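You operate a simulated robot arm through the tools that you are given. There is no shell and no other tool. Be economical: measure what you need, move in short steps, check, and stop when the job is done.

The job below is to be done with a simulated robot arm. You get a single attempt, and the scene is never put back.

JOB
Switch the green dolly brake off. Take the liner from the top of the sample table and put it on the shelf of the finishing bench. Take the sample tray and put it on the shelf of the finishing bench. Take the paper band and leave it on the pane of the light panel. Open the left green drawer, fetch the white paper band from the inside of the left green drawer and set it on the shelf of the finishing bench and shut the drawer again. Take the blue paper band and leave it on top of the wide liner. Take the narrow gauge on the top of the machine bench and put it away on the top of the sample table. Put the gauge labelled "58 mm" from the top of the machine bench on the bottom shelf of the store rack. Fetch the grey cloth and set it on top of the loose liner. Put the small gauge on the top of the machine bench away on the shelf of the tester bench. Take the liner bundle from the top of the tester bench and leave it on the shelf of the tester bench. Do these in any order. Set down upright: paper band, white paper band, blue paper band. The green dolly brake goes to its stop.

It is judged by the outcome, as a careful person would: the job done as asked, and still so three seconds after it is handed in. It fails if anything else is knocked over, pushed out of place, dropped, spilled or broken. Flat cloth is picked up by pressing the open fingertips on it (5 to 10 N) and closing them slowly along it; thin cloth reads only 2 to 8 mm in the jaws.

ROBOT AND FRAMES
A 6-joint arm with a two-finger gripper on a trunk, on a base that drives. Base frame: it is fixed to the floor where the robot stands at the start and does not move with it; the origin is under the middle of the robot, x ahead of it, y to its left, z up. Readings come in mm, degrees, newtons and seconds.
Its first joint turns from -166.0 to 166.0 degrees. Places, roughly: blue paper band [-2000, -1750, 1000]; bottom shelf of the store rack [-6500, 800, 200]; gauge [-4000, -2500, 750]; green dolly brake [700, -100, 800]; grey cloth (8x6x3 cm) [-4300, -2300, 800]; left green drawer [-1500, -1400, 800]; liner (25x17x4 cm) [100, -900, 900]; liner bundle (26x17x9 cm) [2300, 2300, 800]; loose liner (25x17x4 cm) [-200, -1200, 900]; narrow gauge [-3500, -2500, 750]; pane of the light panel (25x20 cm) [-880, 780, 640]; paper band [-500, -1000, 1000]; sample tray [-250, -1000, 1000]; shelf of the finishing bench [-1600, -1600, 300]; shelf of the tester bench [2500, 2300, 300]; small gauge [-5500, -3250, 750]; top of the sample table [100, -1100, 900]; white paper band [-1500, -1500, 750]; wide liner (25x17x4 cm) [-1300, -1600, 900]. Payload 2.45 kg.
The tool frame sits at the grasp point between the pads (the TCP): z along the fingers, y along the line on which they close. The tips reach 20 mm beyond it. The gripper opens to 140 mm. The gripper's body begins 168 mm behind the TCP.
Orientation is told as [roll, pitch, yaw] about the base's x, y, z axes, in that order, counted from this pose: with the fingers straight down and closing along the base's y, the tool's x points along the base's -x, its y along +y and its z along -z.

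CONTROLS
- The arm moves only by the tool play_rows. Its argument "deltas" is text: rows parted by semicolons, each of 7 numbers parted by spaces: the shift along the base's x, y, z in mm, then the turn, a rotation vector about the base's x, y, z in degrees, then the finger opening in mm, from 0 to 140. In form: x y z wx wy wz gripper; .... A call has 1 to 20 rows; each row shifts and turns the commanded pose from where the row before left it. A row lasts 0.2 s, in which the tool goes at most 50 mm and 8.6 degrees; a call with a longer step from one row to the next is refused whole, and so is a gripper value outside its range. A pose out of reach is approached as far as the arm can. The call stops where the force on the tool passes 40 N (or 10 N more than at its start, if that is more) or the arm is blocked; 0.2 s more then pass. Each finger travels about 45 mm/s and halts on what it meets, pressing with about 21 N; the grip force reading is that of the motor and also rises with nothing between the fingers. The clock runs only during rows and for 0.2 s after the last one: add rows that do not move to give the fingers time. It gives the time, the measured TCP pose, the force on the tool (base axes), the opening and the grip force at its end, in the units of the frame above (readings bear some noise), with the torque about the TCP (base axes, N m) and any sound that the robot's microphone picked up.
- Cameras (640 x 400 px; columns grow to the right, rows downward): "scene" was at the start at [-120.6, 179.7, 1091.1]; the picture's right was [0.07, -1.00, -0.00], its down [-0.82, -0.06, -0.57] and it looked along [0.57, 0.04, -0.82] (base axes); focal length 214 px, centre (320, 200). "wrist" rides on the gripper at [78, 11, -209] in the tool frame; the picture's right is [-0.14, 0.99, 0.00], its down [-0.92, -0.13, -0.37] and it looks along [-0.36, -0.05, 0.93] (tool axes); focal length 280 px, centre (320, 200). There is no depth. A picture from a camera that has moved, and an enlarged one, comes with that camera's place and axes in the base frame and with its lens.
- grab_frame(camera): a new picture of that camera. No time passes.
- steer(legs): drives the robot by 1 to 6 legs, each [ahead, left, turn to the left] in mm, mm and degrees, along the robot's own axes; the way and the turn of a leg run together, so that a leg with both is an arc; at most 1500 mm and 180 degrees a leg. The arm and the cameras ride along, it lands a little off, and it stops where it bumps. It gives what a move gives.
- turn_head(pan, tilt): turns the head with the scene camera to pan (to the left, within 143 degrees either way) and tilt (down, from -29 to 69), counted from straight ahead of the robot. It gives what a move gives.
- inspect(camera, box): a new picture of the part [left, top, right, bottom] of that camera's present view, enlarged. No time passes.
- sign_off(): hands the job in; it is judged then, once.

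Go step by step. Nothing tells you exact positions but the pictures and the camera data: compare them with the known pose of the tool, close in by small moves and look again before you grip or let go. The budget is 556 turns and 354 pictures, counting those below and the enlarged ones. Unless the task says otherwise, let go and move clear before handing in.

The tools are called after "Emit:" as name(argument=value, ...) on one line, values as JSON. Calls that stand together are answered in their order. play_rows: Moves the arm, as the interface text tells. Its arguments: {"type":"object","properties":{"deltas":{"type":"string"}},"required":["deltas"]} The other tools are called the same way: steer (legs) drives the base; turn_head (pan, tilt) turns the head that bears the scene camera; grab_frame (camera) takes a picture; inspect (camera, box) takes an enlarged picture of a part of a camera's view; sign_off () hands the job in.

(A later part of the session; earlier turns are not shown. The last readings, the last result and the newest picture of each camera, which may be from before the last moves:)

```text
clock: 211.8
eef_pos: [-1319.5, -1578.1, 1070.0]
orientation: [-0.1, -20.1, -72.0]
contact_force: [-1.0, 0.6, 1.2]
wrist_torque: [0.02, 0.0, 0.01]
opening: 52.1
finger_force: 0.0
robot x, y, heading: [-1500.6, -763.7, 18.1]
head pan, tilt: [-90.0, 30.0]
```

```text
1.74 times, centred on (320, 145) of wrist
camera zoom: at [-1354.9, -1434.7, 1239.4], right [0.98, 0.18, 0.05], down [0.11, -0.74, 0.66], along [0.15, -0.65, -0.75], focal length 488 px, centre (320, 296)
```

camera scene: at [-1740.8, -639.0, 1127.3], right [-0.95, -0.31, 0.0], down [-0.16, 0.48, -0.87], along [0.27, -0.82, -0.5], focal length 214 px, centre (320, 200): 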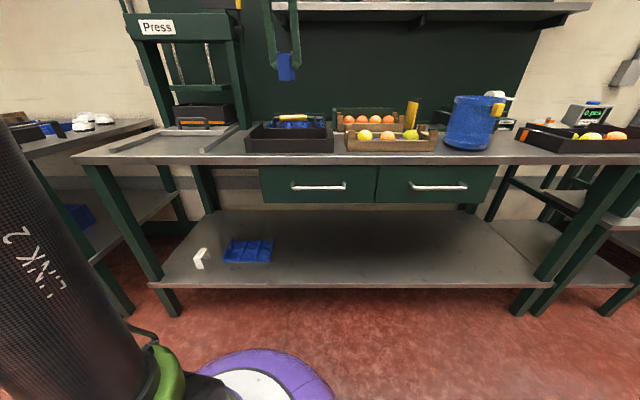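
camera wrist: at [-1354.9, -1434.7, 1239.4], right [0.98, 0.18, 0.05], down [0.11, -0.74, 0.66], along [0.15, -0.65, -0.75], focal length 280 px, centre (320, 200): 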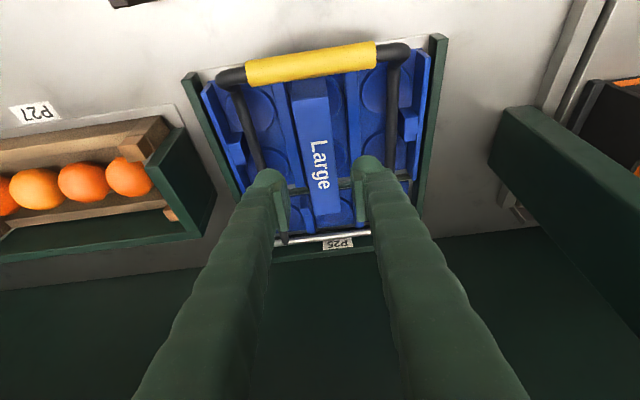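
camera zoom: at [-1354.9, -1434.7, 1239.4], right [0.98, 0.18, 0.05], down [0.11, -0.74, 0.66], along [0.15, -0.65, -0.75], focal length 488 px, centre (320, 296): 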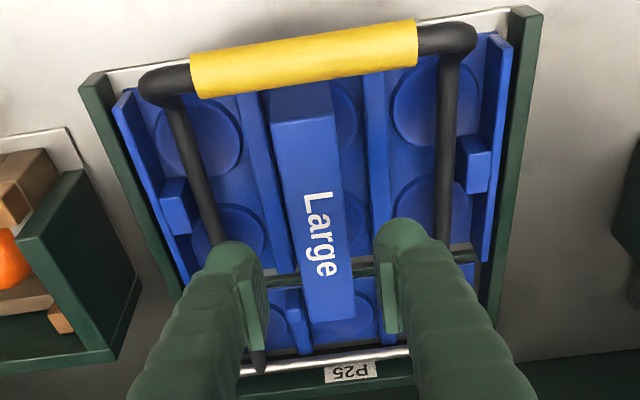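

Emit:
steer(legs=[[0, 300, 0], [1080, 0, 0]])

Emit:
grab_frame(camera="scene")

Emit:
grab_frame(camera="wrist")

```text
clock: 218.9
eef_pos: [-392.7, -962.7, 1070.1]
orientation: [0.0, -20.1, -72.2]
contact_force: [-0.7, 0.3, -0.1]
wrist_torque: [-0.02, 0.01, 0.01]
opening: 51.8
finger_force: 0.2
robot x, y, heading: [-569.0, -147.3, 17.6]
head pan, tilt: [-90.0, 30.0]
```

```text
211 pictures are left
camera scene: at [-778.8, -123.0, 1127.3], right [-0.95, -0.31, 0.0], down [-0.15, 0.48, -0.87], along [0.27, -0.82, -0.5], focal length 214 px, centre (320, 200)
```

scene: 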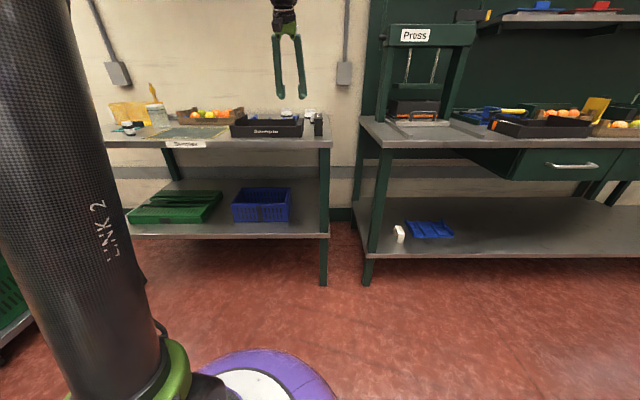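

```text
210 pictures are left
camera wrist: at [-427.8, -819.0, 1239.2], right [0.98, 0.18, 0.05], down [0.1, -0.74, 0.66], along [0.15, -0.65, -0.75], focal length 280 px, centre (320, 200)
```

wrist: 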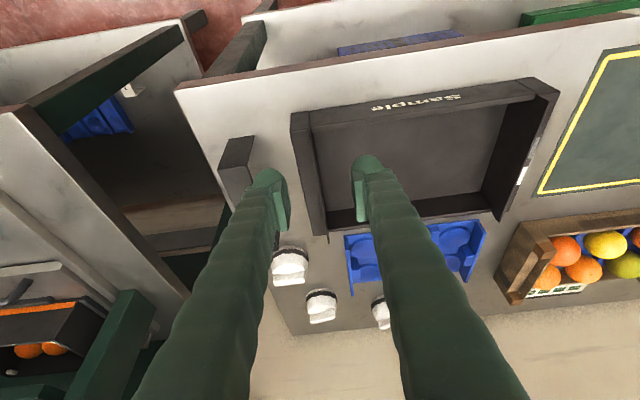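

Emit:
play_rows(deltas="0 0 5 6.4 2.1 0 80;0 0 5 6.4 2.1 0 80;0 0 5 6.3 2 0 80;12 4 0 0 0 8.2 80;12 4 0 0 0 8.2 80;12 4 0 0 0 8.2 80;12 4 0 0 0 8.2 80;12 4 0 0 0 8.2 80;12 4 0 0 0 8.2 80;12 4 0 0 0 8.2 80;12 4 0 0 0 8.2 80;0 0 0 0 0 8.2 80;0 0 0 0 0 8.2 80;0 0 0 0 0 8 80")

Emit:
grab_frame(camera="wrist")

Emit:
inspect(camera="scene", box=[160, 60, 360, 180])

```text
clock: 221.9
eef_pos: [-296.4, -930.4, 1085.3]
orientation: [-0.1, 0.0, 17.9]
contact_force: [-0.1, -0.6, -0.5]
wrist_torque: [0.03, 0.05, -0.03]
opening: 79.7
finger_force: 0.1
robot x, y, heading: [-567.1, -143.8, 17.8]
head pan, tilt: [-90.0, 30.0]
```

```text
209 pictures are left
camera wrist: at [-376.1, -942.2, 1293.8], right [-0.17, 0.98, 0.0], down [0.91, 0.16, 0.37], along [0.37, 0.06, -0.93], focal length 280 px, centre (320, 200)
```

wrist: 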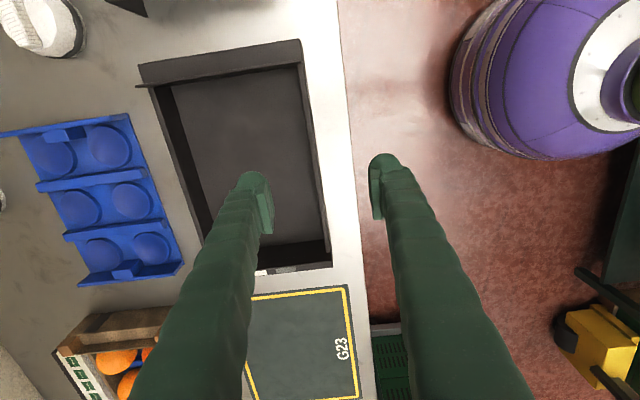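

```text
3.20 times, centred on (260, 120) of scene
camera zoom: at [-778.7, -123.0, 1127.3], right [-0.95, -0.31, 0.0], down [-0.15, 0.48, -0.87], along [0.27, -0.82, -0.5], focal length 686 px, centre (512, 456)
```

zoom: 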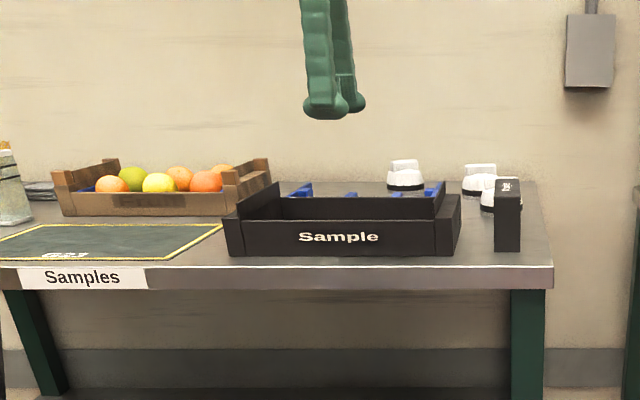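

Emit:
inspect(camera="wrist", box=[260, 90, 400, 210])

```text
3.33 times, centred on (330, 150) of wrist
camera zoom: at [-376.1, -942.2, 1293.8], right [-0.17, 0.98, 0.0], down [0.91, 0.16, 0.37], along [0.37, 0.06, -0.93], focal length 935 px, centre (287, 367)
```

zoom: 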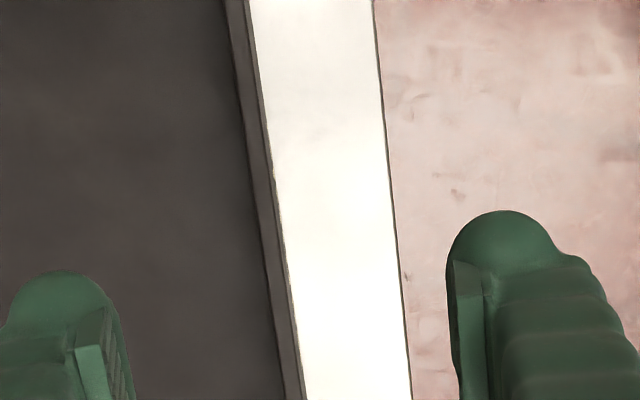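

Emit:
play_rows(deltas="0 0 -40 0 0 0 60;0 0 -40 0 0 0 50;0 0 -30 0 0 0 50;0 0 -15 0 0 0 50")

Emit:
inspect(camera="scene", box=[220, 80, 340, 155])

Emit:
grab_frame(camera="wrist")

```text
clock: 222.9
eef_pos: [-296.5, -931.2, 960.0]
orientation: [-0.1, -0.1, 17.7]
contact_force: [-0.1, -0.6, 0.4]
wrist_torque: [0.01, 0.0, 0.01]
opening: 50.0
finger_force: 0.0
robot x, y, heading: [-567.2, -146.0, 17.8]
head pan, tilt: [-90.0, 30.0]
```

```text
5.33 times, centred on (280, 118) of scene
camera zoom: at [-778.7, -123.0, 1127.3], right [-0.95, -0.31, 0.0], down [-0.15, 0.48, -0.87], along [0.27, -0.82, -0.5], focal length 1144 px, centre (533, 640)
```

zoom: 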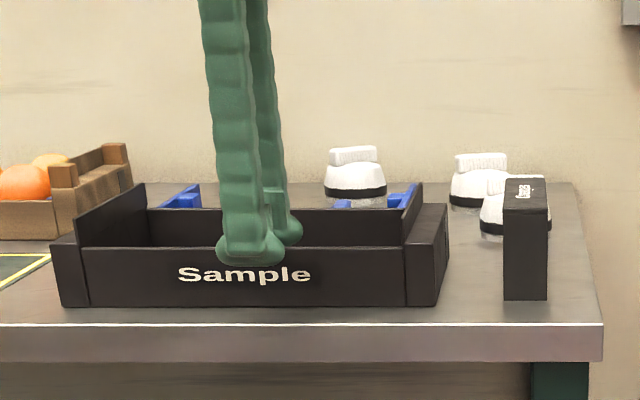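

```text
205 pictures are left
camera wrist: at [-375.7, -942.3, 1168.5], right [-0.17, 0.99, 0.0], down [0.91, 0.16, 0.37], along [0.37, 0.06, -0.93], focal length 280 px, centre (320, 200)
```

wrist: 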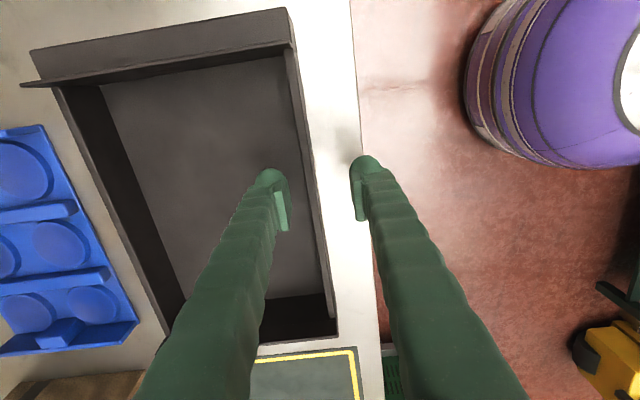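

Emit:
play_rows(deltas="0 0 -7 0 0 0 50;0 0 -6 0 0 0 50;0 0 0 0 0 0 30;0 0 0 0 0 0 10;0 0 0 0 0 0 2;0 0 0 0 0 0 2")

Emit:
inspect(camera="scene", box=[220, 80, 340, 155])

```text
clock: 224.3
eef_pos: [-297.5, -931.6, 946.7]
orientation: [0.0, -0.2, 17.8]
contact_force: [-0.7, -0.2, -0.1]
wrist_torque: [-0.03, -0.02, -0.06]
opening: 6.4
finger_force: 21.1
robot x, y, heading: [-568.4, -148.6, 17.6]
head pan, tilt: [-90.0, 30.0]
```

```text
5.33 times, centred on (280, 118) of scene
camera zoom: at [-778.7, -123.0, 1127.3], right [-0.95, -0.31, 0.0], down [-0.15, 0.48, -0.87], along [0.27, -0.82, -0.5], focal length 1144 px, centre (533, 640)
```

zoom: 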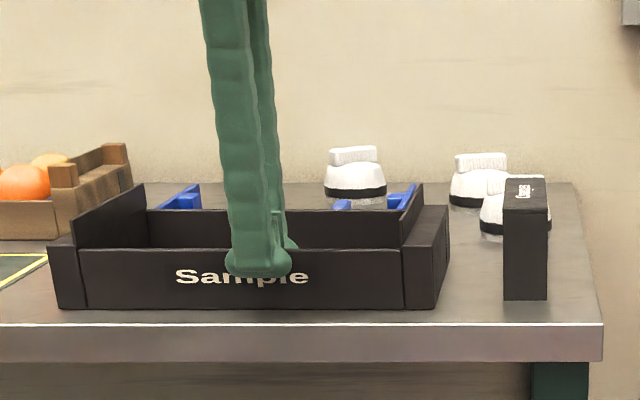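

Emit:
play_rows(deltas="0 0 10 0 0 0 2;0 0 15 0 0 0 2;0 0 20 0 0 0 2;0 0 25 0 0 0 2;0 0 0 0 0 0 2")

Emit:
grab_frame(camera="scene")

Emit:
grab_frame(camera="wrist")

```text
clock: 225.5
eef_pos: [-298.0, -929.9, 1017.0]
orientation: [-0.1, -0.1, 17.8]
contact_force: [0.2, 0.3, -1.2]
wrist_torque: [0.11, 0.07, -0.01]
opening: 6.7
finger_force: 21.0
robot x, y, heading: [-571.7, -151.8, 17.7]
head pan, tilt: [-90.0, 30.0]
```

```text
203 pictures are left
camera scene: at [-778.7, -123.1, 1127.3], right [-0.95, -0.31, 0.0], down [-0.15, 0.48, -0.87], along [0.27, -0.82, -0.5], focal length 214 px, centre (320, 200)
```

scene: 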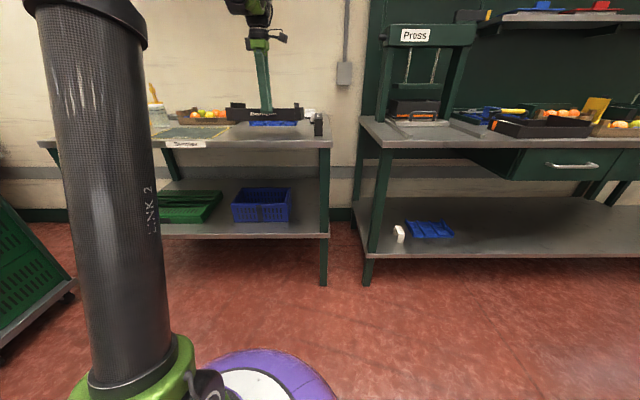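

```text
202 pictures are left
camera wrist: at [-376.9, -941.8, 1225.7], right [-0.17, 0.99, 0.0], down [0.91, 0.16, 0.37], along [0.37, 0.06, -0.93], focal length 280 px, centre (320, 200)
```

wrist: 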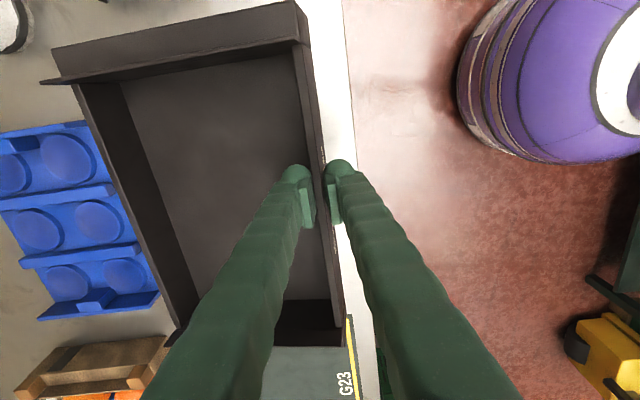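

Emit:
play_rows(deltas="0 0 35 0 0 0 2;0 0 35 0 0 0 2;-10 30 20 0 0 0 2;-14 43 0 0 0 0 2;-14 43 0 0 0 0 2;-14 43 0 0 0 0 2;-14 43 0 0 0 0 2;-14 43 0 0 0 0 2")

Emit:
steer(legs=[[0, 90, 0], [-1230, 0, 0]])

Emit:
grab_frame(camera="scene")

```text
clock: 227.3
eef_pos: [-376.7, -685.9, 1106.6]
orientation: [-0.1, 0.0, 17.8]
contact_force: [0.2, -0.2, -0.5]
wrist_torque: [0.19, 0.12, 0.0]
opening: 6.9
finger_force: 21.4
robot x, y, heading: [-570.1, -143.7, 17.8]
head pan, tilt: [-90.0, 30.0]
```

```text
clock: 234.2
eef_pos: [-1568.4, -976.6, 1107.3]
orientation: [-0.1, -0.1, 18.0]
contact_force: [-0.5, 0.3, -0.5]
wrist_torque: [0.1, 0.04, 0.0]
opening: 7.1
finger_force: 21.6
robot x, y, heading: [-1761.0, -433.6, 18.2]
head pan, tilt: [-90.0, 30.0]
```

```text
201 pictures are left
camera scene: at [-1972.9, -414.6, 1127.3], right [-0.95, -0.31, 0.0], down [-0.15, 0.48, -0.87], along [0.27, -0.82, -0.5], focal length 214 px, centre (320, 200)
```

scene: 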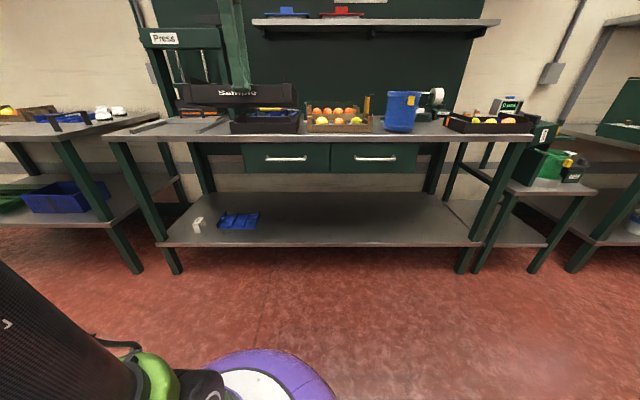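

Emit:
steer(legs=[[0, -50, 0], [-840, 0, 0]])

Emit:
turn_head(pan=-90, tilt=40)

Emit:
grab_frame(camera="scene")

```text
clock: 239.2
eef_pos: [-2350.9, -1280.6, 1107.3]
orientation: [-0.1, -0.2, 17.6]
contact_force: [0.8, -0.9, -1.0]
wrist_torque: [0.08, 0.07, 0.02]
opening: 6.8
finger_force: 20.9
robot x, y, heading: [-2538.9, -738.8, 17.8]
head pan, tilt: [-90.0, 30.0]
```

```text
clock: 239.9
eef_pos: [-2348.6, -1279.9, 1107.6]
orientation: [-0.1, -0.1, 17.6]
contact_force: [-0.4, -0.8, -1.0]
wrist_torque: [0.1, 0.02, 0.0]
opening: 7.0
finger_force: 20.7
robot x, y, heading: [-2541.9, -734.9, 17.7]
head pan, tilt: [-90.0, 40.0]
```

```text
200 pictures are left
camera scene: at [-2752.6, -710.7, 1112.0], right [-0.95, -0.3, 0.0], down [-0.2, 0.61, -0.77], along [0.23, -0.73, -0.64], focal length 214 px, centre (320, 200)
```

scene: 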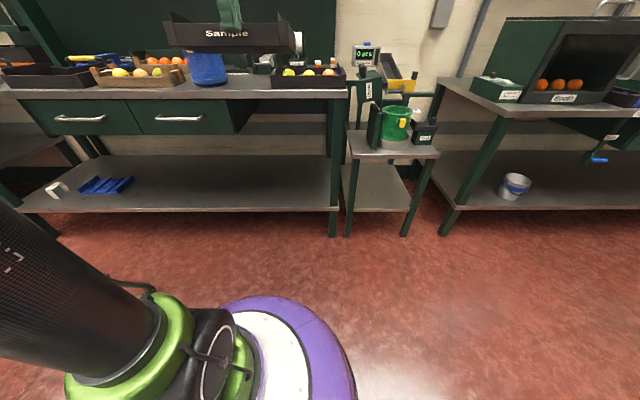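

Emit:
play_rows(deltas="0 0 -47 0 0 0 2;0 0 -47 0 0 0 2;0 0 -47 0 0 0 2;0 0 -47 0 0 0 2;0 0 -47 0 0 0 2;0 0 -47 0 0 0 2;0 0 -47 0 0 0 2;0 0 -47 0 0 0 2;0 0 -47 0 0 0 2;0 0 -47 0 0 0 2;0 0 -47 0 0 0 2;0 0 -47 0 0 0 2;0 0 -47 0 0 0 2;0 0 -47 0 0 0 2")

Emit:
grab_frame(camera="scene")

```text
clock: 242.9
eef_pos: [-2348.3, -1279.6, 449.7]
orientation: [0.0, -0.2, 17.6]
contact_force: [0.3, -0.4, -1.8]
wrist_torque: [0.03, 0.03, 0.01]
opening: 6.7
finger_force: 21.2
robot x, y, heading: [-2544.3, -738.7, 17.8]
head pan, tilt: [-90.0, 40.0]
```

```text
199 pictures are left
camera scene: at [-2752.6, -710.8, 1112.0], right [-0.95, -0.3, 0.0], down [-0.2, 0.61, -0.77], along [0.23, -0.73, -0.64], focal length 214 px, centre (320, 200)
```

scene: 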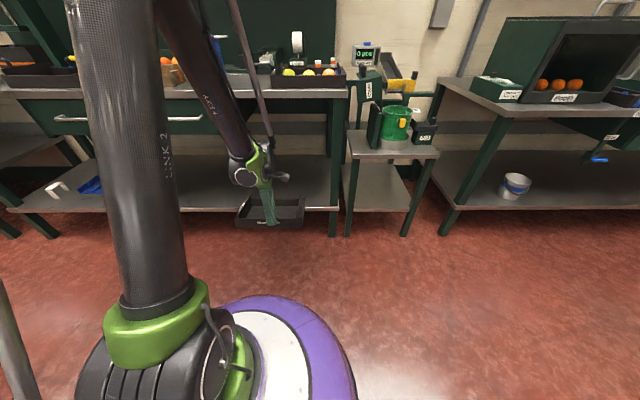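

Emit:
play_rows(deltas="0 0 -25 0 0 0 2;0 0 -25 0 0 0 2")

Emit:
steer(legs=[[0, -200, 0]])

Emit:
grab_frame(camera="scene")

Emit:
grab_frame(camera="wrist")

```text
clock: 243.5
eef_pos: [-2349.4, -1282.0, 399.3]
orientation: [-0.2, -0.1, 17.6]
contact_force: [0.0, -0.2, -2.0]
wrist_torque: [0.08, 0.04, -0.05]
opening: 7.0
finger_force: 21.0
robot x, y, heading: [-2543.3, -737.1, 17.8]
head pan, tilt: [-90.0, 40.0]
```

```text
clock: 245.1
eef_pos: [-2289.2, -1472.8, 399.9]
orientation: [-0.1, -0.1, 17.5]
contact_force: [0.8, -0.8, -1.3]
wrist_torque: [0.08, 0.05, -0.03]
opening: 6.9
finger_force: 20.4
robot x, y, heading: [-2482.7, -934.4, 17.4]
head pan, tilt: [-90.0, 40.0]
```

```text
198 pictures are left
camera scene: at [-2691.5, -902.6, 1112.0], right [-0.95, -0.3, 0.0], down [-0.19, 0.61, -0.77], along [0.23, -0.73, -0.64], focal length 214 px, centre (320, 200)
```

scene: 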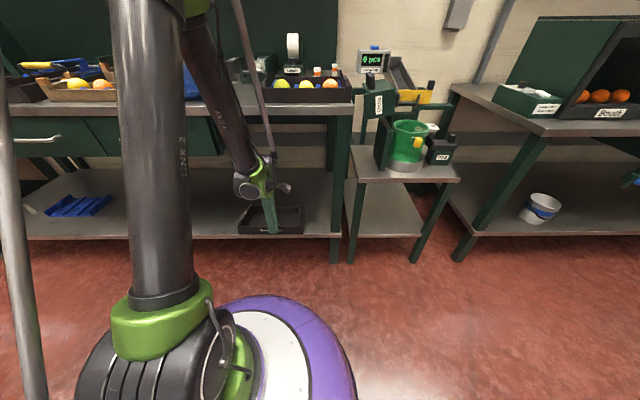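

```text
197 pictures are left
camera wrist: at [-2368.4, -1483.9, 607.4], right [-0.17, 0.99, 0.0], down [0.92, 0.16, 0.37], along [0.37, 0.06, -0.93], focal length 280 px, centre (320, 200)
```

wrist: 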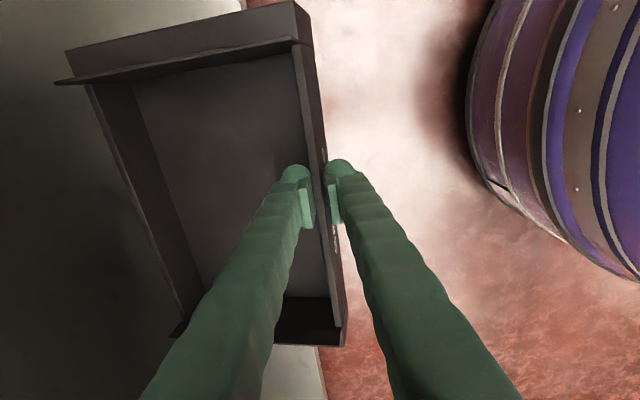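

Emit:
play_rows(deltas="6.2 -19.5 0 0 0 0 2;6.2 -19.5 0 0 0 0 2;6.2 -19.5 -10 0 0 0 2;6.2 -19.5 -10 0 0 0 2;0 0 -15 0 0 0 2;0 0 -10 0 0 0 2")

Emit:
grab_frame(camera="wrist")

Emit:
inspect(camera="scene", box=[180, 140, 360, 260])

```text
clock: 246.5
eef_pos: [-2265.1, -1549.1, 353.8]
orientation: [-0.1, -0.1, 17.5]
contact_force: [-0.4, 0.6, -1.4]
wrist_torque: [0.07, -0.01, 0.02]
opening: 7.0
finger_force: 21.1
robot x, y, heading: [-2479.2, -930.4, 17.7]
head pan, tilt: [-90.0, 40.0]
```

```text
196 pictures are left
camera wrist: at [-2343.7, -1561.5, 562.0], right [-0.17, 0.99, 0.0], down [0.92, 0.16, 0.37], along [0.37, 0.06, -0.93], focal length 280 px, centre (320, 200)
```

wrist: 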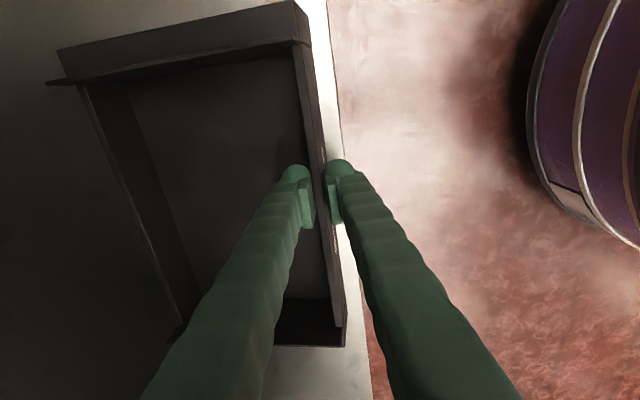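

```text
3.33 times, centred on (270, 200) of scene
camera zoom: at [-2691.4, -902.7, 1112.0], right [-0.95, -0.3, 0.0], down [-0.19, 0.61, -0.77], along [0.23, -0.73, -0.64], focal length 715 px, centre (487, 200)
```

zoom: 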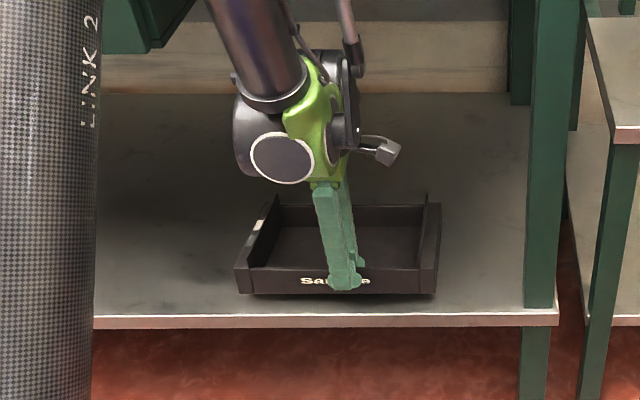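

Emit:
play_rows(deltas="4 -12 -5 0 0 0 2;0 0 -6 0 0 0 2;0 0 -5 0 0 0 2;0 0 -4 0 0 0 2;0 0 -4 0 0 0 2;0 0 -3 0 0 0 2;0 0 -3 0 0 0 2;0 0 -3 0 0 0 2")

```text
clock: 248.3
eef_pos: [-2259.8, -1562.5, 320.6]
orientation: [-0.1, -0.1, 17.6]
contact_force: [-0.2, -3.5, 19.6]
wrist_torque: [-0.03, -0.01, -0.02]
opening: 6.5
finger_force: 20.9
robot x, y, heading: [-2478.0, -929.1, 17.6]
head pan, tilt: [-90.0, 40.0]
```

Emit:
play_rows(deltas="0 0 1 0 0 0 12;0 0 0 0 0 0 25;0 0 0 0 0 0 40;0 0 10 0 0 0 45;0 0 25 0 0 0 45;0 0 30 0 0 0 45;-3 9 30 0 0 0 45;-9 28 20 0 0 0 45;-9 28 20 0 0 0 45;-12 36 10 0 0 0 45")

Emit:
grab_frame(camera="scene")

```text
clock: 250.5
eef_pos: [-2292.9, -1461.2, 467.4]
orientation: [-0.1, -0.1, 17.5]
contact_force: [-0.3, -1.5, -0.3]
wrist_torque: [0.02, 0.05, 0.0]
opening: 45.0
finger_force: 0.1
robot x, y, heading: [-2482.3, -927.7, 17.6]
head pan, tilt: [-90.0, 40.0]
```

```text
194 pictures are left
camera scene: at [-2691.4, -902.6, 1112.0], right [-0.95, -0.3, 0.0], down [-0.19, 0.61, -0.77], along [0.23, -0.73, -0.64], focal length 214 px, centre (320, 200)
```

scene: 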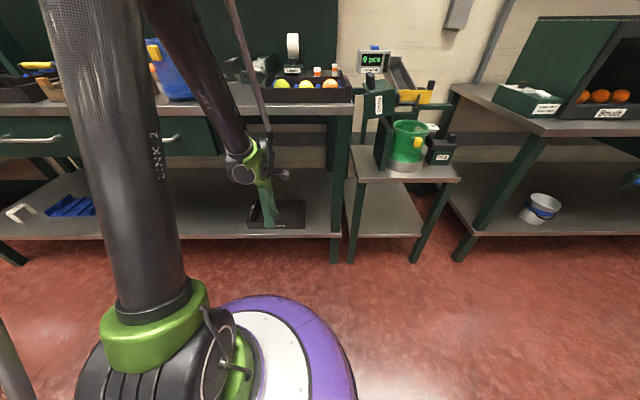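

Emit:
steer(legs=[[0, 170, 0]])

Emit:
play_rows(deltas="0 0 47 0 0 0 20;0 0 47 0 0 0 20;0 0 47 0 0 0 20;0 0 47 0 0 0 20;0 0 47 0 0 0 20;0 0 47 0 0 0 20;0 0 47 0 0 0 20;0 0 47 0 0 0 20;0 0 47 0 0 0 20;0 0 47 0 0 0 20;0 0 47 0 0 0 20;0 0 47 0 0 0 20;0 0 47 0 0 0 20")

Emit:
turn_head(pan=-140, tilt=20)

Emit:
grab_frame(camera="scene")

Emit:
turn_head(pan=140, tilt=20)

Emit:
grab_frame(camera="scene")

```text
clock: 252.0
eef_pos: [-2343.7, -1301.9, 467.5]
orientation: [-0.2, -0.1, 17.6]
contact_force: [-1.3, 0.3, -0.6]
wrist_torque: [0.02, -0.01, 0.0]
opening: 45.1
finger_force: 0.1
robot x, y, heading: [-2533.1, -768.6, 17.6]
head pan, tilt: [-90.0, 40.0]
```

```text
clock: 254.8
eef_pos: [-2345.0, -1300.8, 1078.5]
orientation: [0.0, -0.1, 17.7]
contact_force: [-0.6, 0.5, 0.1]
wrist_torque: [-0.01, 0.01, -0.02]
opening: 20.0
finger_force: 0.1
robot x, y, heading: [-2533.1, -768.5, 17.9]
head pan, tilt: [-90.0, 40.0]
```

```text
clock: 255.9
eef_pos: [-2345.5, -1300.4, 1078.4]
orientation: [-0.2, -0.1, 17.6]
contact_force: [0.3, 1.2, 0.4]
wrist_torque: [0.01, 0.02, -0.01]
opening: 19.9
finger_force: 0.1
robot x, y, heading: [-2533.3, -769.4, 18.0]
head pan, tilt: [-140.0, 20.0]
```

```text
193 pictures are left
camera scene: at [-2818.2, -739.7, 1143.4], right [-0.85, 0.53, 0.0], down [0.18, 0.29, -0.94], along [-0.5, -0.79, -0.34], focal length 214 px, centre (320, 200)
```

scene: 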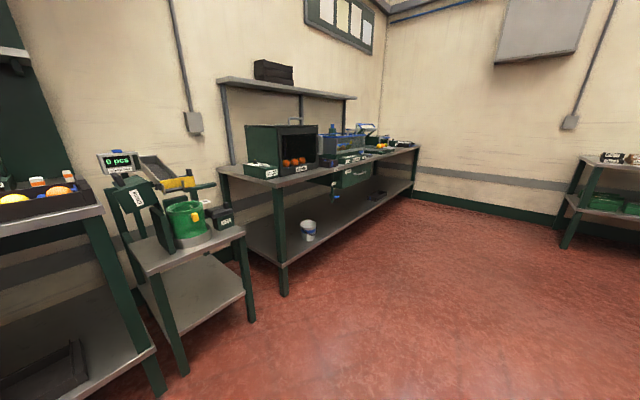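

```text
clock: 259.8
eef_pos: [-2345.6, -1301.0, 1078.9]
orientation: [-0.1, -0.1, 17.7]
contact_force: [-0.8, -0.4, -0.2]
wrist_torque: [0.01, 0.01, 0.02]
opening: 20.1
finger_force: 0.1
robot x, y, heading: [-2533.4, -768.4, 17.6]
head pan, tilt: [140.0, 20.0]
```

```text
192 pictures are left
camera scene: at [-2854.7, -625.6, 1143.4], right [0.38, 0.93, 0.0], down [0.32, -0.13, -0.94], along [-0.87, 0.36, -0.34], focal length 214 px, centre (320, 200)
```

scene: 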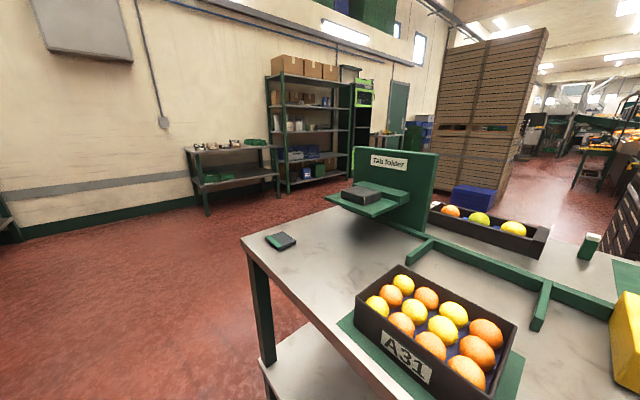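

Emit:
steer(legs=[[0, -50, 0], [-1300, 0, 0]])

Emit:
turn_head(pan=-110, tilt=30)

Emit:
grab_frame(camera="scene")

```text
clock: 266.9
eef_pos: [-3582.5, -1748.2, 1078.6]
orientation: [-0.2, -0.1, 17.7]
contact_force: [0.3, 0.0, -1.1]
wrist_torque: [-0.01, 0.03, -0.04]
opening: 20.3
finger_force: 0.1
robot x, y, heading: [-3765.9, -1220.7, 17.8]
head pan, tilt: [140.0, 20.0]
```

```text
clock: 270.4
eef_pos: [-3581.8, -1747.0, 1078.8]
orientation: [-0.3, -0.1, 17.8]
contact_force: [0.2, -0.5, 0.1]
wrist_torque: [-0.01, -0.01, 0.03]
opening: 20.0
finger_force: 0.0
robot x, y, heading: [-3768.8, -1217.5, 17.6]
head pan, tilt: [-110.0, 30.0]
```

```text
191 pictures are left
camera scene: at [-4009.4, -1199.8, 1127.3], right [-1.0, 0.04, 0.0], down [0.02, 0.5, -0.87], along [-0.03, -0.87, -0.5], focal length 214 px, centre (320, 200)
```

scene: 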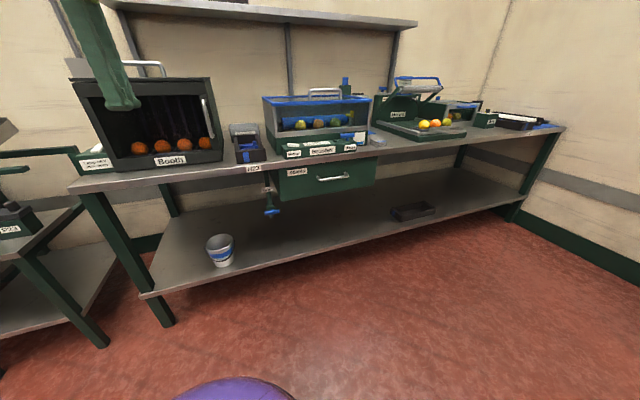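

Emit:
inspect(camera="scene", box=[60, 60, 300, 210])

Emit:
inspect(camera="scene", box=[240, 70, 400, 200])

Emit:
inspect(camera="scene", box=[360, 60, 580, 190])

```text
2.67 times, centred on (180, 135) of scene
camera zoom: at [-4009.4, -1199.8, 1127.3], right [-1.0, 0.04, 0.0], down [0.02, 0.5, -0.87], along [-0.03, -0.87, -0.5], focal length 572 px, centre (693, 373)
```

zoom: 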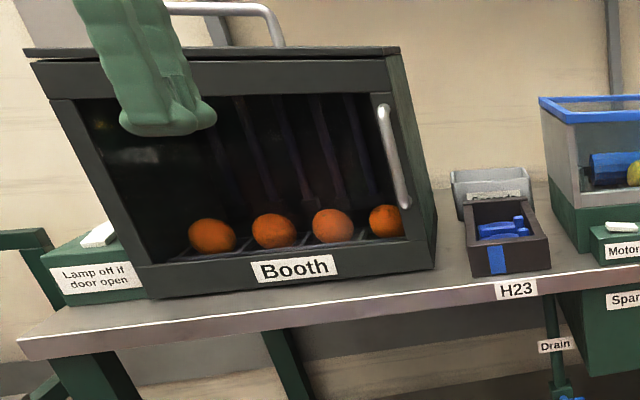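

```text
3.08 times, centred on (320, 135) of scene
camera zoom: at [-4009.4, -1199.8, 1127.3], right [-1.0, 0.04, 0.0], down [0.02, 0.5, -0.87], along [-0.03, -0.87, -0.5], focal length 660 px, centre (320, 400)
```

zoom: 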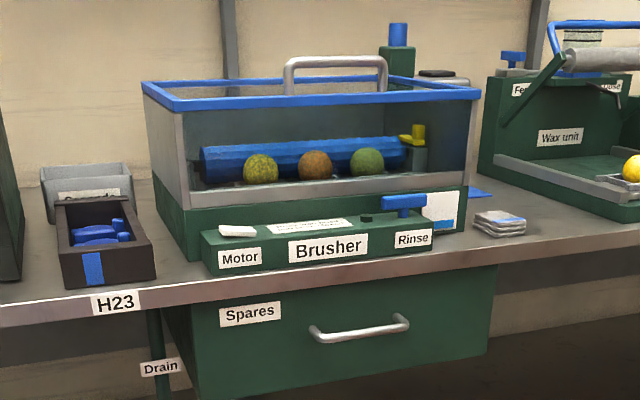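

```text
2.91 times, centred on (470, 125) of scene
camera zoom: at [-4009.4, -1199.8, 1127.3], right [-1.0, 0.04, 0.0], down [0.02, 0.5, -0.87], along [-0.03, -0.87, -0.5], focal length 624 px, centre (-116, 418)
```

zoom: 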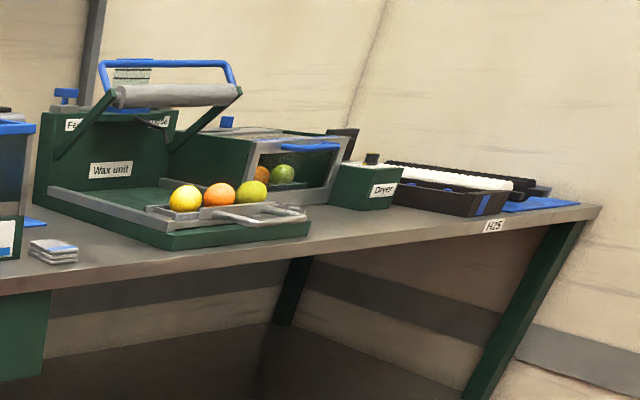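

Emit:
play_rows(deltas="0 0 6 0 0 -8.2 20;0 0 6 0 0 -8.2 20;0 0 6 0 0 -8.2 20;0 0 6 0 0 -8.2 20;0 0 6 0 0 -8.2 20;0 0 6 0 0 -8.2 20;0 0 6 0 0 -8.2 20;0 0 6 0 0 -8.2 20;0 0 6 0 0 -8.2 20;0 0 6 0 0 -8.2 20;0 0 6 0 0 -8 20")

Emit:
steer(legs=[[-250, 0, 0], [0, -280, 0]])

Emit:
grab_frame(camera="wrist")

Emit:
grab_frame(camera="scene")

```text
clock: 272.8
eef_pos: [-3580.6, -1747.5, 1145.3]
orientation: [-0.2, 0.0, -72.4]
contact_force: [0.5, -0.2, 0.4]
wrist_torque: [0.03, 0.01, 0.02]
opening: 19.8
finger_force: 0.1
robot x, y, heading: [-3769.0, -1215.1, 17.8]
head pan, tilt: [-110.0, 30.0]
```

```text
clock: 276.2
eef_pos: [-3732.4, -2089.9, 1145.6]
orientation: [-0.2, -0.1, -72.1]
contact_force: [-0.5, 0.2, 0.6]
wrist_torque: [0.03, 0.02, 0.01]
opening: 19.9
finger_force: 0.2
robot x, y, heading: [-3926.7, -1557.8, 17.8]
head pan, tilt: [-110.0, 30.0]
```

```text
187 pictures are left
camera wrist: at [-3745.2, -2010.9, 1353.4], right [0.98, 0.17, 0.0], down [0.16, -0.91, 0.37], along [0.06, -0.37, -0.93], focal length 280 px, centre (320, 200)
```

wrist: 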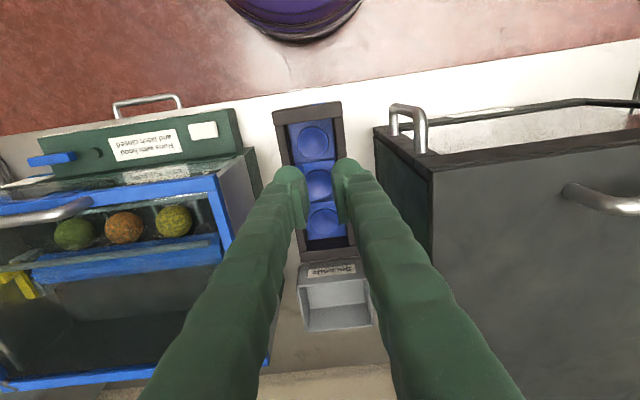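

```text
186 pictures are left
camera scene: at [-4160.2, -1543.1, 1127.3], right [-1.0, 0.04, 0.0], down [0.02, 0.5, -0.87], along [-0.03, -0.87, -0.5], focal length 214 px, centre (320, 200)
```

scene: 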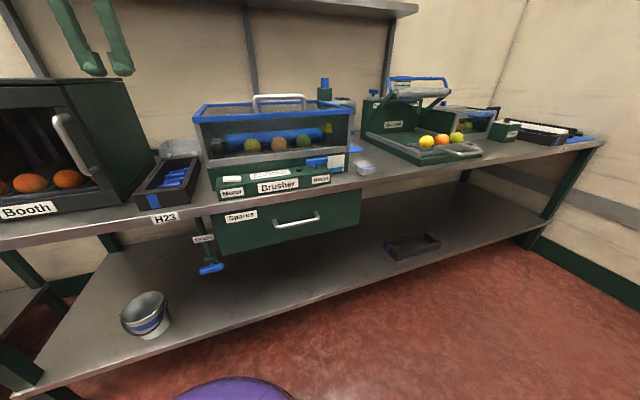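

Emit:
steer(legs=[[-450, 0, 0]])

Emit:
grab_frame(camera="wrist")

Emit:
inspect(camera="scene", box=[100, 60, 420, 260])

Emit:
inspect(camera="scene", box=[380, 60, 640, 200])

```text
clock: 278.9
eef_pos: [-4157.4, -2228.1, 1145.0]
orientation: [-0.2, -0.2, -71.9]
contact_force: [-1.0, -0.5, -0.1]
wrist_torque: [0.0, -0.02, 0.05]
opening: 20.2
finger_force: 0.0
robot x, y, heading: [-4348.9, -1697.5, 18.0]
head pan, tilt: [-110.0, 30.0]
```

```text
185 pictures are left
camera wrist: at [-4171.3, -2149.0, 1353.4], right [0.98, 0.17, 0.0], down [0.16, -0.91, 0.37], along [0.06, -0.37, -0.93], focal length 280 px, centre (320, 200)
```

wrist: 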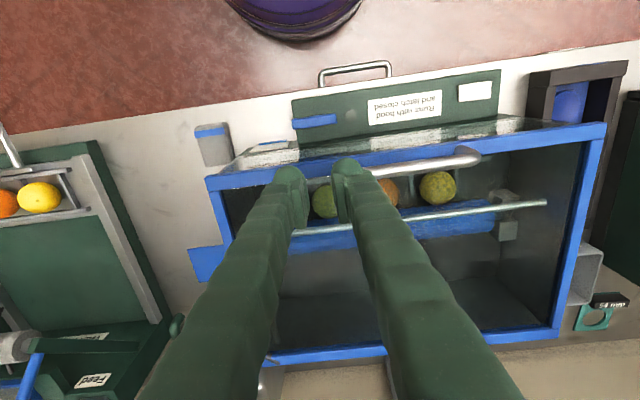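

```text
2.00 times, centred on (260, 160) of scene
camera zoom: at [-4587.1, -1681.8, 1127.3], right [-1.0, 0.03, 0.0], down [0.02, 0.5, -0.87], along [-0.03, -0.87, -0.5], focal length 429 px, centre (440, 280)
```

zoom: 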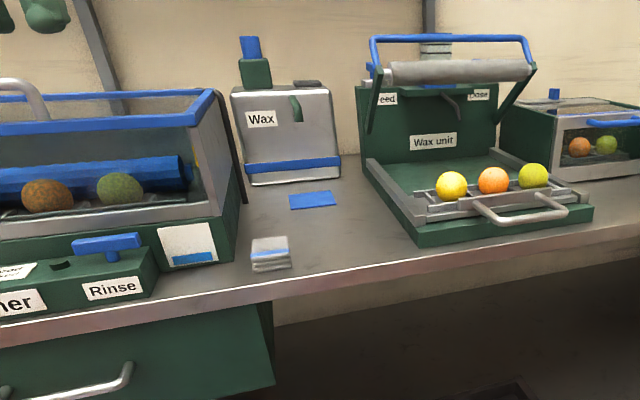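

```text
2.46 times, centred on (510, 130) of scene
camera zoom: at [-4587.1, -1681.8, 1127.3], right [-1.0, 0.03, 0.0], down [0.02, 0.5, -0.87], along [-0.03, -0.87, -0.5], focal length 528 px, centre (-148, 372)
```

zoom: 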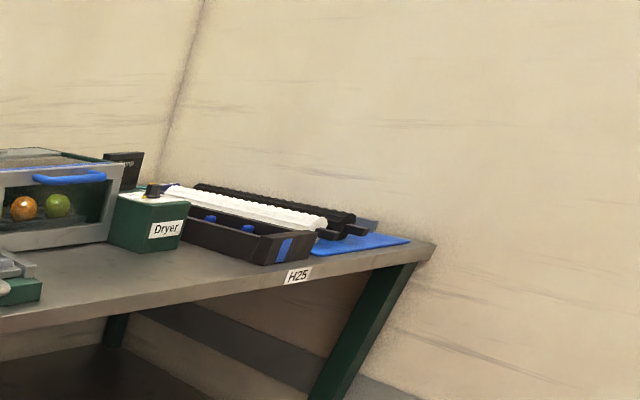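

Emit:
inspect(camera="wrist", box=[540, 240, 640, 340])

```text
4.00 times, centred on (590, 290) of wrist
camera zoom: at [-4171.3, -2149.0, 1353.4], right [0.98, 0.17, 0.0], down [0.16, -0.91, 0.37], along [0.06, -0.37, -0.93], focal length 1122 px, centre (-760, -160)
```

zoom: 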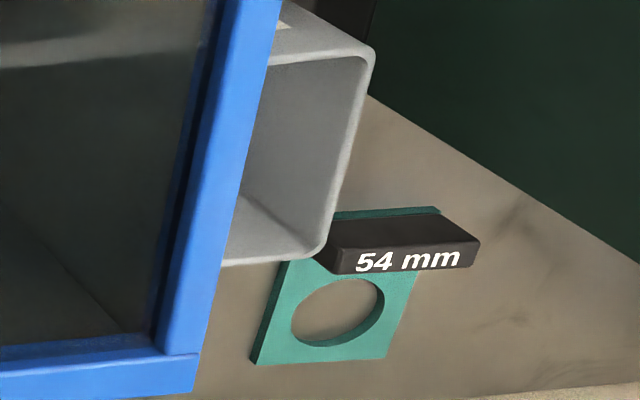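

Emit:
play_rows(deltas="14 -43 0 0 0 0 20;14 -43 0 0 0 0 20;14 -43 0 0 0 0 20;14 -43 0 0 0 0 20")

Emit:
grab_frame(camera="wrist")

```text
clock: 279.9
eef_pos: [-4100.9, -2401.0, 1146.3]
orientation: [-0.3, -0.2, -72.0]
contact_force: [-0.1, 0.5, -0.4]
wrist_torque: [-0.12, -0.04, 0.01]
opening: 20.2
finger_force: 0.1
robot x, y, heading: [-4345.3, -1699.8, 17.9]
head pan, tilt: [-110.0, 30.0]
```

```text
181 pictures are left
camera wrist: at [-4115.2, -2321.2, 1355.0], right [0.98, 0.17, 0.0], down [0.16, -0.91, 0.37], along [0.06, -0.37, -0.93], focal length 280 px, centre (320, 200)
```

wrist: 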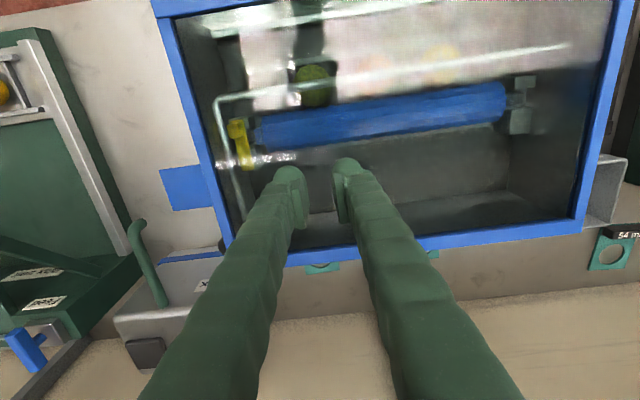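

Emit:
inspect(camera="wrist", box=[290, 235, 470, 300])

Emit:
play_rows(deltas="20 -38 -5 0 0 0 20;20 -38 -5 0 0 0 20;20 -38 -5 0 0 0 20")

Emit:
grab_frame(camera="wrist")

```text
3.56 times, centred on (380, 268) of wrist
camera zoom: at [-4115.2, -2321.2, 1355.0], right [0.98, 0.17, 0.0], down [0.16, -0.91, 0.37], along [0.06, -0.37, -0.93], focal length 997 px, centre (107, -40)
```

zoom: 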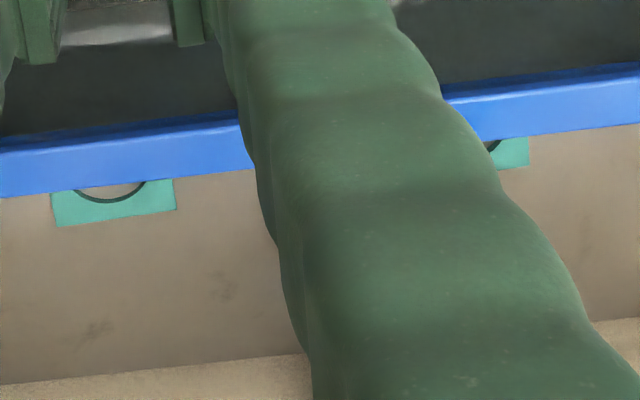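

```text
clock: 280.7
eef_pos: [-4041.1, -2514.9, 1129.0]
orientation: [-0.2, -0.1, -72.0]
contact_force: [0.0, 1.1, 0.4]
wrist_torque: [-0.12, -0.09, 0.0]
opening: 19.8
finger_force: 0.1
robot x, y, heading: [-4351.9, -1700.2, 18.2]
head pan, tilt: [-110.0, 30.0]
```

```text
179 pictures are left
camera wrist: at [-4054.7, -2434.7, 1338.6], right [0.98, 0.17, 0.0], down [0.16, -0.91, 0.37], along [0.06, -0.37, -0.93], focal length 280 px, centre (320, 200)
```

wrist: 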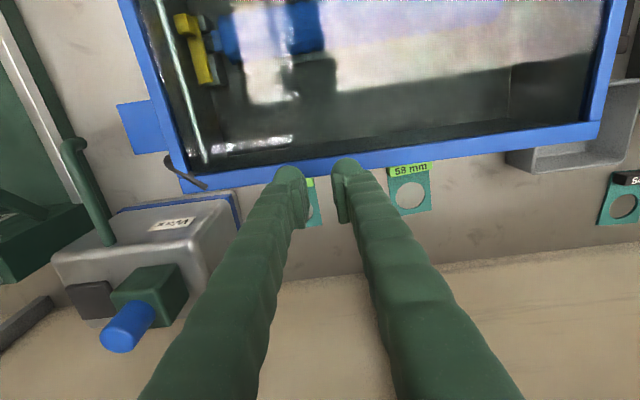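

Emit:
inspect(camera="wrist", box=[280, 150, 460, 240])

Emit:
play_rows(deltas="-45 -15 0 0 0 0 20;-30 -10 0 0 0 0 20")

Emit:
grab_frame(camera="wrist")

```text
3.56 times, centred on (370, 195) of wrist
camera zoom: at [-4054.7, -2434.7, 1338.6], right [0.98, 0.17, 0.0], down [0.16, -0.91, 0.37], along [0.06, -0.37, -0.93], focal length 997 px, centre (142, 218)
```

zoom: 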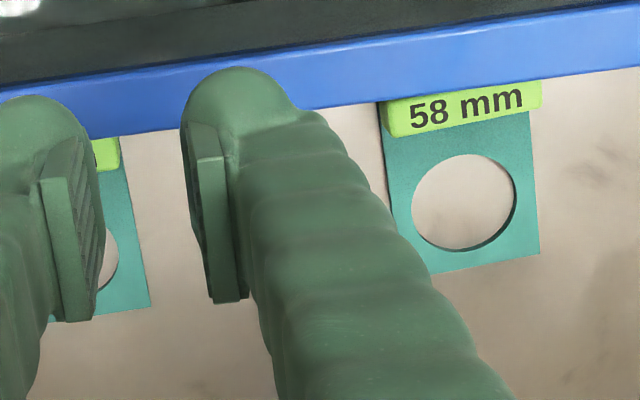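

```text
clock: 281.3
eef_pos: [-4115.1, -2539.8, 1128.8]
orientation: [-0.1, 0.0, -72.0]
contact_force: [0.6, 0.0, -0.1]
wrist_torque: [-0.01, 0.03, -0.01]
opening: 20.1
finger_force: 0.1
robot x, y, heading: [-4344.5, -1699.0, 18.2]
head pan, tilt: [-110.0, 30.0]
```

```text
177 pictures are left
camera wrist: at [-4129.0, -2460.8, 1337.5], right [0.98, 0.18, 0.0], down [0.16, -0.91, 0.37], along [0.06, -0.37, -0.93], focal length 280 px, centre (320, 200)
```

wrist: 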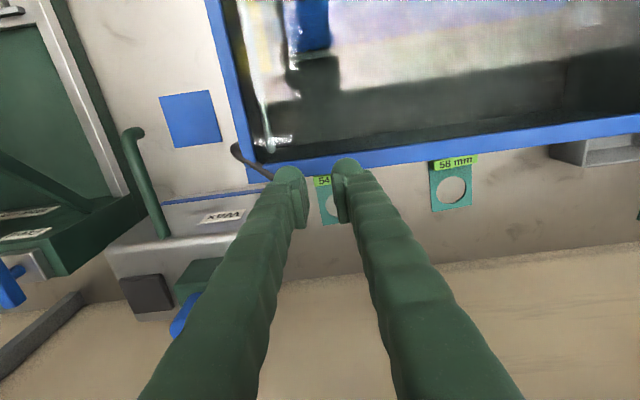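

Emit:
turn_head(pan=-80, tilt=0)

Emit:
grab_frame(camera="scene")

```text
clock: 282.3
eef_pos: [-4116.4, -2540.2, 1129.9]
orientation: [-0.2, -0.2, -72.0]
contact_force: [-1.1, 0.0, -0.3]
wrist_torque: [-0.01, 0.0, 0.0]
opening: 20.0
finger_force: 0.2
robot x, y, heading: [-4343.1, -1700.2, 18.0]
head pan, tilt: [-80.0, 0.0]
```

```text
176 pictures are left
camera scene: at [-4541.7, -1671.1, 1175.6], right [-0.88, -0.47, 0.0], down [0.0, 0.0, -1.0], along [0.47, -0.88, 0.0], focal length 214 px, centre (320, 200)
```

scene: 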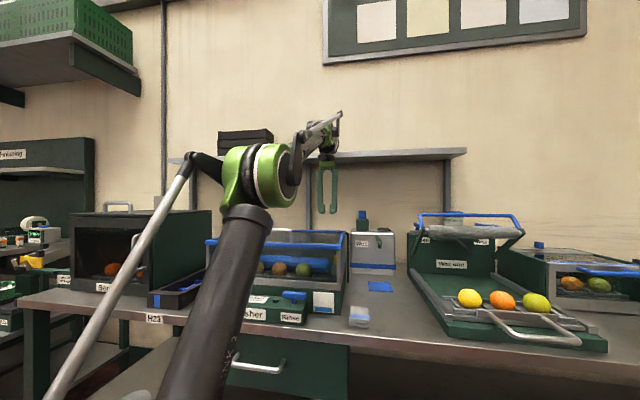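

Emit:
play_rows(deltas="-13 40 -10 -5 -1.6 0 60;-13 40 -15 -4.5 -1.5 0 90;-13 40 -15 0 0 0 110")

Emit:
steer(legs=[[165, 0, 0], [0, -120, 0]])

Emit:
grab_frame(camera="wrist")

Emit:
grab_frame(camera="scene")

```text
clock: 283.1
eef_pos: [-4154.5, -2420.7, 1088.6]
orientation: [-0.1, -10.1, -72.0]
contact_force: [0.4, -0.5, 0.0]
wrist_torque: [0.06, 0.02, 0.0]
opening: 88.1
finger_force: 0.1
robot x, y, heading: [-4345.9, -1701.0, 18.2]
head pan, tilt: [-80.0, 0.0]
```

```text
clock: 285.3
eef_pos: [-3960.5, -2481.8, 1088.9]
orientation: [-0.1, -10.1, -72.1]
contact_force: [0.6, -0.5, -0.1]
wrist_torque: [0.01, -0.04, 0.0]
opening: 110.0
finger_force: 0.0
robot x, y, heading: [-4152.5, -1762.1, 18.0]
head pan, tilt: [-80.0, 0.0]
```

```text
175 pictures are left
camera wrist: at [-3985.3, -2368.9, 1281.2], right [0.98, 0.18, 0.02], down [0.14, -0.84, 0.52], along [0.11, -0.51, -0.85], focal length 280 px, centre (320, 200)
```

wrist: 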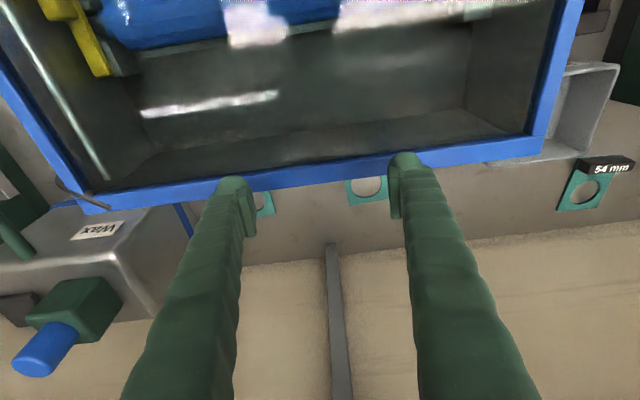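

```text
174 pictures are left
camera scene: at [-4347.9, -1733.0, 1175.7], right [-0.88, -0.47, 0.0], down [0.0, 0.0, -1.0], along [0.47, -0.88, 0.0], focal length 214 px, centre (320, 200)
```

scene: 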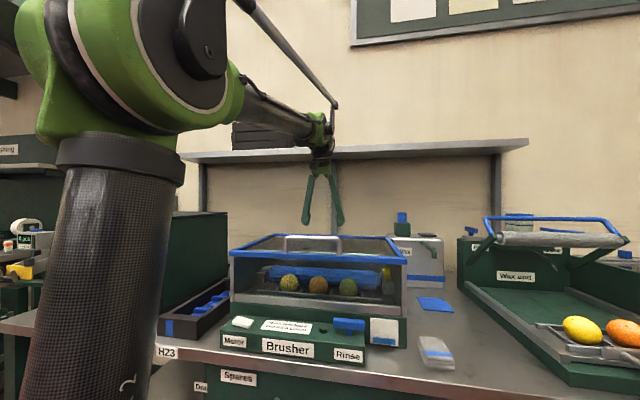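

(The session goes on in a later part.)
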